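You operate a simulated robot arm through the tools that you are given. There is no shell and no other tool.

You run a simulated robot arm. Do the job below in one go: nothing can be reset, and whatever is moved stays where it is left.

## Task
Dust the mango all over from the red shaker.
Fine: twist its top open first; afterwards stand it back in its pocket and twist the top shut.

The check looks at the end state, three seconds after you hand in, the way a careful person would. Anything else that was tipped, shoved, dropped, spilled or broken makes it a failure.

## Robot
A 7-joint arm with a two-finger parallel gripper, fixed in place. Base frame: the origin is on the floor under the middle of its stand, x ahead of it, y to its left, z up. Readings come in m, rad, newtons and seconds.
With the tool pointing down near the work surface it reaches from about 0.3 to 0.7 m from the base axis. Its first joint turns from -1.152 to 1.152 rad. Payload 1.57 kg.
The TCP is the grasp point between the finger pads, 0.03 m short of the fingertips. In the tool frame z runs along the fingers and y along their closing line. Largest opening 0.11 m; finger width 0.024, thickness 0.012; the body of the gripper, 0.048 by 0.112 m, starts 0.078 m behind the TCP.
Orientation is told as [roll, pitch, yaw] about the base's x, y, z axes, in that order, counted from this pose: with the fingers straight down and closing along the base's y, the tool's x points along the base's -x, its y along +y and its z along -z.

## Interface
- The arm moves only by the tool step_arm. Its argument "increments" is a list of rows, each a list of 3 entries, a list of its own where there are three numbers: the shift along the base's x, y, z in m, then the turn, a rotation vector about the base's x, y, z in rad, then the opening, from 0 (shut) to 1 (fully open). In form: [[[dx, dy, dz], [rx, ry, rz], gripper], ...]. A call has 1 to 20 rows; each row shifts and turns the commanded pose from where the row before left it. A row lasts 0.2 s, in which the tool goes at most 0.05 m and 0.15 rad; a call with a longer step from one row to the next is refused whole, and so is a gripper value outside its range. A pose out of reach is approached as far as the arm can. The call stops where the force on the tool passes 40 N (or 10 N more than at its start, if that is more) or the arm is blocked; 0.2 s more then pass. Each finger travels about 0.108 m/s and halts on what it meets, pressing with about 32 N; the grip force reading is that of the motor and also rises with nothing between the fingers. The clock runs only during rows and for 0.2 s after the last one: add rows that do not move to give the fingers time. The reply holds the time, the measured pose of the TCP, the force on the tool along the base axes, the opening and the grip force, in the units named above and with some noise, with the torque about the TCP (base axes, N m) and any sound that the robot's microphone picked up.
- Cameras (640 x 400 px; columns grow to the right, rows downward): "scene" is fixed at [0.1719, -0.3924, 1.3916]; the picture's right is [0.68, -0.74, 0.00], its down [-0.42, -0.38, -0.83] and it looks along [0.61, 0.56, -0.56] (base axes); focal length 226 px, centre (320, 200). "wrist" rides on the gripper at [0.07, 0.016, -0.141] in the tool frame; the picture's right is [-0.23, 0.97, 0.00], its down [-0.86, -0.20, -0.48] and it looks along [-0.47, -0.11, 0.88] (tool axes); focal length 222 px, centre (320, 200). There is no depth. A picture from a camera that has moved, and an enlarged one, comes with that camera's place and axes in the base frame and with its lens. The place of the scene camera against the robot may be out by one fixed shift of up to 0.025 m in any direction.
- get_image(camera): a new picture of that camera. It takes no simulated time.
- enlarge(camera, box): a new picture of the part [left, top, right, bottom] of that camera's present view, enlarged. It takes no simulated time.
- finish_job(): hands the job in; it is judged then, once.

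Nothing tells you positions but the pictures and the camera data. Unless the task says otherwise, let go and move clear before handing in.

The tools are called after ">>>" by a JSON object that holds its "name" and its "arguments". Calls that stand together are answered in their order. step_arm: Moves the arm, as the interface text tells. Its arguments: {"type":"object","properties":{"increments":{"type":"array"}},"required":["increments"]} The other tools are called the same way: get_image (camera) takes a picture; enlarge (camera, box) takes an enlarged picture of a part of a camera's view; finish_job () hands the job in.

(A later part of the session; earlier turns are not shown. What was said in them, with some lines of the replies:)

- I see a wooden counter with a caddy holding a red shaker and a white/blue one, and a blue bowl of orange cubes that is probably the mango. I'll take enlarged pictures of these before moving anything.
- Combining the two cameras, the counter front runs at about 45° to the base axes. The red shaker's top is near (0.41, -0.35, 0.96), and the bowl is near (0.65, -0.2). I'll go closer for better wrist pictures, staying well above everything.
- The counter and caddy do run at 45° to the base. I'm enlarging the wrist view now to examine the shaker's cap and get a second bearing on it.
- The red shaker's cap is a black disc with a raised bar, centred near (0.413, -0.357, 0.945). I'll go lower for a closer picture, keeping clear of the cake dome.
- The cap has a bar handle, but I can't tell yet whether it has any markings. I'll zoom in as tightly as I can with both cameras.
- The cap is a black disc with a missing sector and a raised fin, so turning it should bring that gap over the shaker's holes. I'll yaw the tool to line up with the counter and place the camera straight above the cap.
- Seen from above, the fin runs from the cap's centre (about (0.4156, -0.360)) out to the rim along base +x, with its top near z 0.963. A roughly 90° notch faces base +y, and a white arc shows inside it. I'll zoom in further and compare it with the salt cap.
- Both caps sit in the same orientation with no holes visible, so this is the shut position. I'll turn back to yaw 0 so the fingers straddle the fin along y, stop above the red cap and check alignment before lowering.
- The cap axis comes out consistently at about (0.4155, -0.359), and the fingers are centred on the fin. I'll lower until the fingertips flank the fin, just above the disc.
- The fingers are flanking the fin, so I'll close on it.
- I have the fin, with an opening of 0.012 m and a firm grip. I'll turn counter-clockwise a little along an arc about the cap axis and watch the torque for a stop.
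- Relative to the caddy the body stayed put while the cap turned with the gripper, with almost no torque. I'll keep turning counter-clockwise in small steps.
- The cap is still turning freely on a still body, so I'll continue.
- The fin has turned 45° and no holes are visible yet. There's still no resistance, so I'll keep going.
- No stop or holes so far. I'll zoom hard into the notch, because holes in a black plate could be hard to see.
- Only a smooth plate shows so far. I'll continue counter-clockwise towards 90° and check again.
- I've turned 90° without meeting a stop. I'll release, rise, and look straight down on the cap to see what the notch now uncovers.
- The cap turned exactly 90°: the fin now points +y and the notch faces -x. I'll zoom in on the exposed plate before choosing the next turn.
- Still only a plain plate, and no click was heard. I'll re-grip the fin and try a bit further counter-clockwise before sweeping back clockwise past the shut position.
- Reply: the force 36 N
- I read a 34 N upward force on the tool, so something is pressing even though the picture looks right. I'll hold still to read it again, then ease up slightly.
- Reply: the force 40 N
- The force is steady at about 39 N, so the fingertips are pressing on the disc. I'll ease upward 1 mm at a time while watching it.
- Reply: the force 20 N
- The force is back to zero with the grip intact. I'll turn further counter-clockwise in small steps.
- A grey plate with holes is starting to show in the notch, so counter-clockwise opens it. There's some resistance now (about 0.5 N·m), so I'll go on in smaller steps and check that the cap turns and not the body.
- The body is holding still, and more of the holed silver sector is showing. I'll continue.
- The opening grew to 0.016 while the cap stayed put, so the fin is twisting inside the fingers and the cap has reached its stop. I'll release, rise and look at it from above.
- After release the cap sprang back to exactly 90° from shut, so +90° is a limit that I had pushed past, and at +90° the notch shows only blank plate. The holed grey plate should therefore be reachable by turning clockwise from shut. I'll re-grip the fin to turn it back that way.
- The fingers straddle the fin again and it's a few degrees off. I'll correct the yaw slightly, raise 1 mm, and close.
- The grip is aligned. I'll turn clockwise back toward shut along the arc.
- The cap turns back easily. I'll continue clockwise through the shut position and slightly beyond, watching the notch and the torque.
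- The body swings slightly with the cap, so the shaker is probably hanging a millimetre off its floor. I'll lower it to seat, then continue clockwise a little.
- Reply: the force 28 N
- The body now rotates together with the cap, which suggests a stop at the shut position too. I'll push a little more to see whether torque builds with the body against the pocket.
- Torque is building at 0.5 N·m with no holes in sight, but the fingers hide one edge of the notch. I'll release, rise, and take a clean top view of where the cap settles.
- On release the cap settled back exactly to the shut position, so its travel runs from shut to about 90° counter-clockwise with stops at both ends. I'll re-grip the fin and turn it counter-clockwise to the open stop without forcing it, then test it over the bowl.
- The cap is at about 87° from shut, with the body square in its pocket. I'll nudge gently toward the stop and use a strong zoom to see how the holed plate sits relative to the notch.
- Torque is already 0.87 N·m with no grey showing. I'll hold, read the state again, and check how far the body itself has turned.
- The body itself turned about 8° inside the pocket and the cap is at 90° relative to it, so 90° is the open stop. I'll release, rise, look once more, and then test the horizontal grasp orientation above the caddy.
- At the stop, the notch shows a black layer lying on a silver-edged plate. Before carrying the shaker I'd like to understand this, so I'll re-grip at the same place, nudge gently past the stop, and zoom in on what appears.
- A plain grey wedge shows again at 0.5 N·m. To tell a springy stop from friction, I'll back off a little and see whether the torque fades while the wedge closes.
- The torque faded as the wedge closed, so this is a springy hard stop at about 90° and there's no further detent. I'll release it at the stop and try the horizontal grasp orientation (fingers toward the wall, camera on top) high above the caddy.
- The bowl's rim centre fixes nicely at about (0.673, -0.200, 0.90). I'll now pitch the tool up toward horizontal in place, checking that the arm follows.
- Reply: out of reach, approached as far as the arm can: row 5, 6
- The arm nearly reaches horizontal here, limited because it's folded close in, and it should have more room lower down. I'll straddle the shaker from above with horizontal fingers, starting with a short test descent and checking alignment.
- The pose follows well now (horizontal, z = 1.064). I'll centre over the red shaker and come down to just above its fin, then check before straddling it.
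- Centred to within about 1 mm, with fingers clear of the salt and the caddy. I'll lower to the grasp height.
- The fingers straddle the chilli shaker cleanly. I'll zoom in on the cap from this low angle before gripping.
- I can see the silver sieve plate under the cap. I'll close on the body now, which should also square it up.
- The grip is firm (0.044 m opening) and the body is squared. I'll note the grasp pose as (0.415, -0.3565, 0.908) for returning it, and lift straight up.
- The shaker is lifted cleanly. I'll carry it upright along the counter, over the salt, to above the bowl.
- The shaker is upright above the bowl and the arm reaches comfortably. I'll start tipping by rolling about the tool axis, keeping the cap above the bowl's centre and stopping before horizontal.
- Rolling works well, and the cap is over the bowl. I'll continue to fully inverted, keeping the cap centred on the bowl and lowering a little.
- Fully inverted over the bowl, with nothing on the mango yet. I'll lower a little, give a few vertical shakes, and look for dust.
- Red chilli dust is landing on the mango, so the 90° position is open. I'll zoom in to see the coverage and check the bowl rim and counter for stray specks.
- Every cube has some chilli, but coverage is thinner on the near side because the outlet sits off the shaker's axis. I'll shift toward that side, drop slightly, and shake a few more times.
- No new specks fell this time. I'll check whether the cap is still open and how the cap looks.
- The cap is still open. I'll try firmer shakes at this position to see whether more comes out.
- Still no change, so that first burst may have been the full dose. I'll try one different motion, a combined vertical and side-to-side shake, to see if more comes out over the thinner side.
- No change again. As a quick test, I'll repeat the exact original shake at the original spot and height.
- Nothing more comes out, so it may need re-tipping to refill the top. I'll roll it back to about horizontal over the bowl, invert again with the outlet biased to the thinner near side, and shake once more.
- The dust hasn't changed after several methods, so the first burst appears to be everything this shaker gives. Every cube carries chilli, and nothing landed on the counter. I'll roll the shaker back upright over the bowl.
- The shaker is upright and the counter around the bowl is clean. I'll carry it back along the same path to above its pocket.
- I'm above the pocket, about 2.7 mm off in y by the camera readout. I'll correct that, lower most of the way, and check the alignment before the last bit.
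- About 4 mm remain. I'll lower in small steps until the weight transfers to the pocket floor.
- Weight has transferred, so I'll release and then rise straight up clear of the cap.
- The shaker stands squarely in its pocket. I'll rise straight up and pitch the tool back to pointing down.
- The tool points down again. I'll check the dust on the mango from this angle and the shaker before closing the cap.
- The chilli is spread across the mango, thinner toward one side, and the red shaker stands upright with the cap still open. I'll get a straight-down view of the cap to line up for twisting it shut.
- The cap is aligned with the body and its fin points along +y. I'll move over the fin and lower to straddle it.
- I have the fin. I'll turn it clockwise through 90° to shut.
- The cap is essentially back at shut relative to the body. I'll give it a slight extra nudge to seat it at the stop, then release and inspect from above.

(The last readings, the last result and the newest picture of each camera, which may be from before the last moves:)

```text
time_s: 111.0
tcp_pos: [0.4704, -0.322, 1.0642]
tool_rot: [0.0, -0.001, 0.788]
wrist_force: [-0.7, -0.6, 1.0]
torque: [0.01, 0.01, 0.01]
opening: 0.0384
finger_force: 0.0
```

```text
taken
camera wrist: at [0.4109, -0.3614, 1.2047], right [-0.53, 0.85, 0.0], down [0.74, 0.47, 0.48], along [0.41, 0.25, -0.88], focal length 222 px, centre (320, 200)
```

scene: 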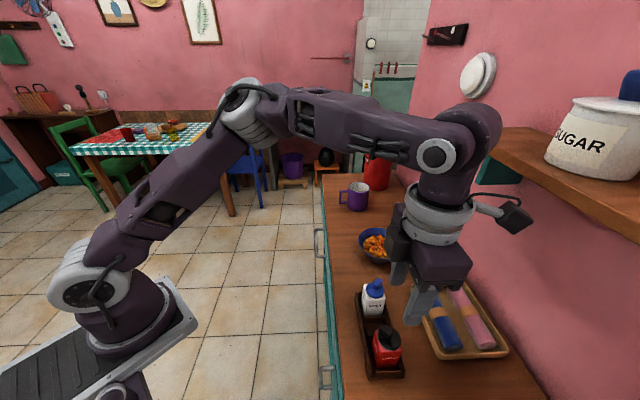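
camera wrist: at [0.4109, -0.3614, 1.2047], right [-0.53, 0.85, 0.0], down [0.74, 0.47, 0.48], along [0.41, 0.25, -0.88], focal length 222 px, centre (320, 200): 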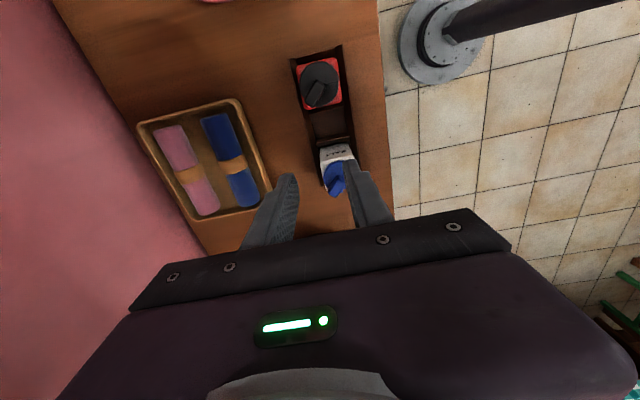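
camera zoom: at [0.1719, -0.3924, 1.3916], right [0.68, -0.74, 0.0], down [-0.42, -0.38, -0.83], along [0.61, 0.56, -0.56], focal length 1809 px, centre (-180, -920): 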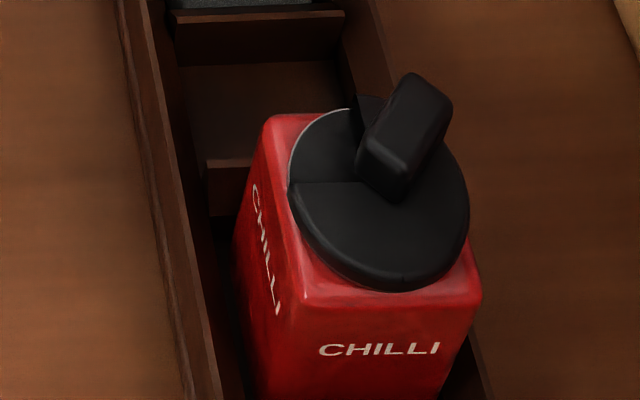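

From above, the cap is shut and aligned as it was originally, and the shaker stands in its pocket. I'll back the arm away and up, then take a last look at everything.

>>> {"name": "step_arm", "arguments": {"increments": [[[0, 0, 0.03], [0, 0, 0], 0.35], [[0, 0, 0.03], [0, 0, 0], 0.35], [[-0.02, 0.015, 0.02], [0, 0, -0.1], 0.5], [[-0.02, 0.015, 0.02], [0, 0, -0.1], 0.5], [[-0.02, 0.015, 0.02], [0, 0, -0.1], 0.5], [[-0.02, 0.015, 0.02], [0, 0, -0.1], 0.5], [[-0.02, 0.015, 0.02], [0, 0, -0.1], 0.5], [[-0.02, 0.015, 0.02], [0, 0, -0.1], 0.5], [[0, 0, 0], [0, 0, 0], 0.5]]}}

>>> {"name": "get_image", "arguments": {"camera": "scene"}}

>>> {"name": "enlarge", "arguments": {"camera": "scene", "box": [365, 232, 402, 262]}}

>>> {"name": "enlarge", "arguments": {"camera": "scene", "box": [340, 265, 420, 385]}}

>>> {"name": "enlarge", "arguments": {"camera": "scene", "box": [330, 180, 460, 290]}}

```text
time_s: 113.0
tcp_pos: [0.3497, -0.2315, 1.2429]
tool_rot: [-0.001, 0.001, 0.185]
wrist_force: [0.2, 0.0, -0.5]
torque: [0.0, 0.0, 0.0]
opening: 0.0548
finger_force: 0.2
```

```text
taken
```

scene: 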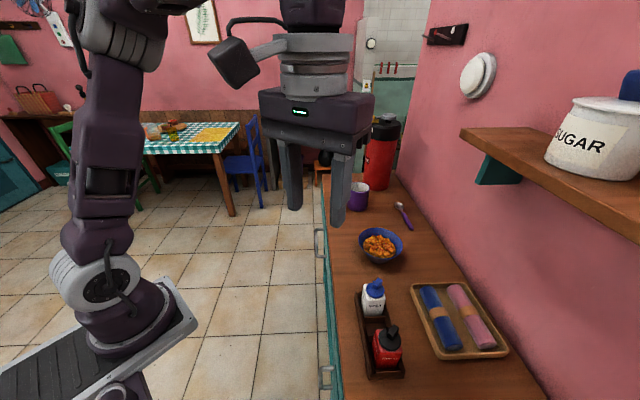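

```text
13.33 times, centred on (384, 247) of scene
camera zoom: at [0.1719, -0.3924, 1.3916], right [0.68, -0.74, 0.0], down [-0.42, -0.38, -0.83], along [0.61, 0.56, -0.56], focal length 3015 px, centre (-527, -427)
```

zoom: 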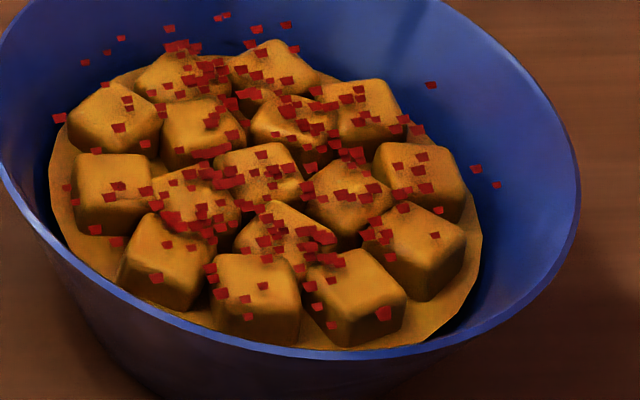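

```text
3.33 times, centred on (380, 325) of scene
camera zoom: at [0.1719, -0.3924, 1.3916], right [0.68, -0.74, 0.0], down [-0.42, -0.38, -0.83], along [0.61, 0.56, -0.56], focal length 754 px, centre (120, -217)
```

zoom: 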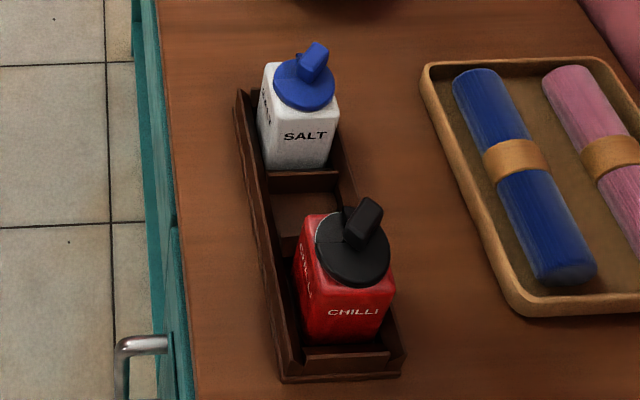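

```text
3.64 times, centred on (395, 235) of scene
camera zoom: at [0.1719, -0.3924, 1.3916], right [0.68, -0.74, 0.0], down [-0.42, -0.38, -0.83], along [0.61, 0.56, -0.56], focal length 822 px, centre (47, 73)
```

zoom: 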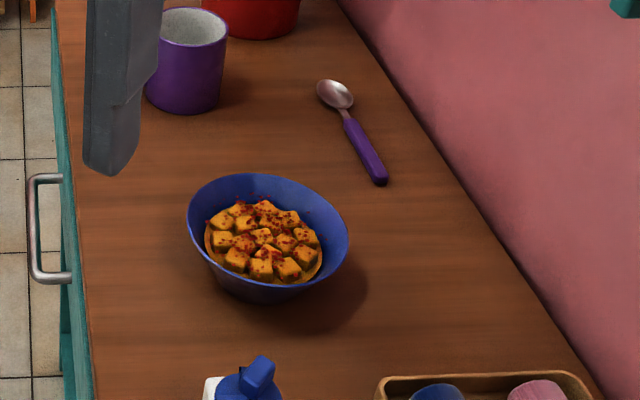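

I'm handing in now. The red shaker is back in its pocket with the top shut, and all 16 cubes carry some chilli. No more came out after the first burst, so the coverage is lighter on the near side. I see no chilli on the counter. The salt, tray, mug and spoon look untouched, and the arm is clear.

>>> {"name": "finish_job", "arguments": {}}

```text
The job is handed in.
```

I dusted the mango with chilli, stood the red shaker back in its pocket, twisted its top shut and handed the job in. I haven't seen the check's result.

- **Coverage:** all 16 cubes have chilli on them, but it is uneven. The side nearest the scene camera is thinner, with about three to five specks on some cubes there.
- **Why it stayed uneven:** everything came out in the first burst, while I held the shaker in one spot. I shook harder over the thin side and tipped it up and over again, but no more fell.
- **Top:** it opens a quarter turn counter-clockwise. While finding that out I twisted it past its stop a few times and once slightly past shut. It sprang back each time and I saw no damage.
- **Surroundings:** a few specks landed on the inside wall of the bowl, and I saw none on the counter. The salt, caddy, tray, mug and spoon look undisturbed, and the arm is clear.
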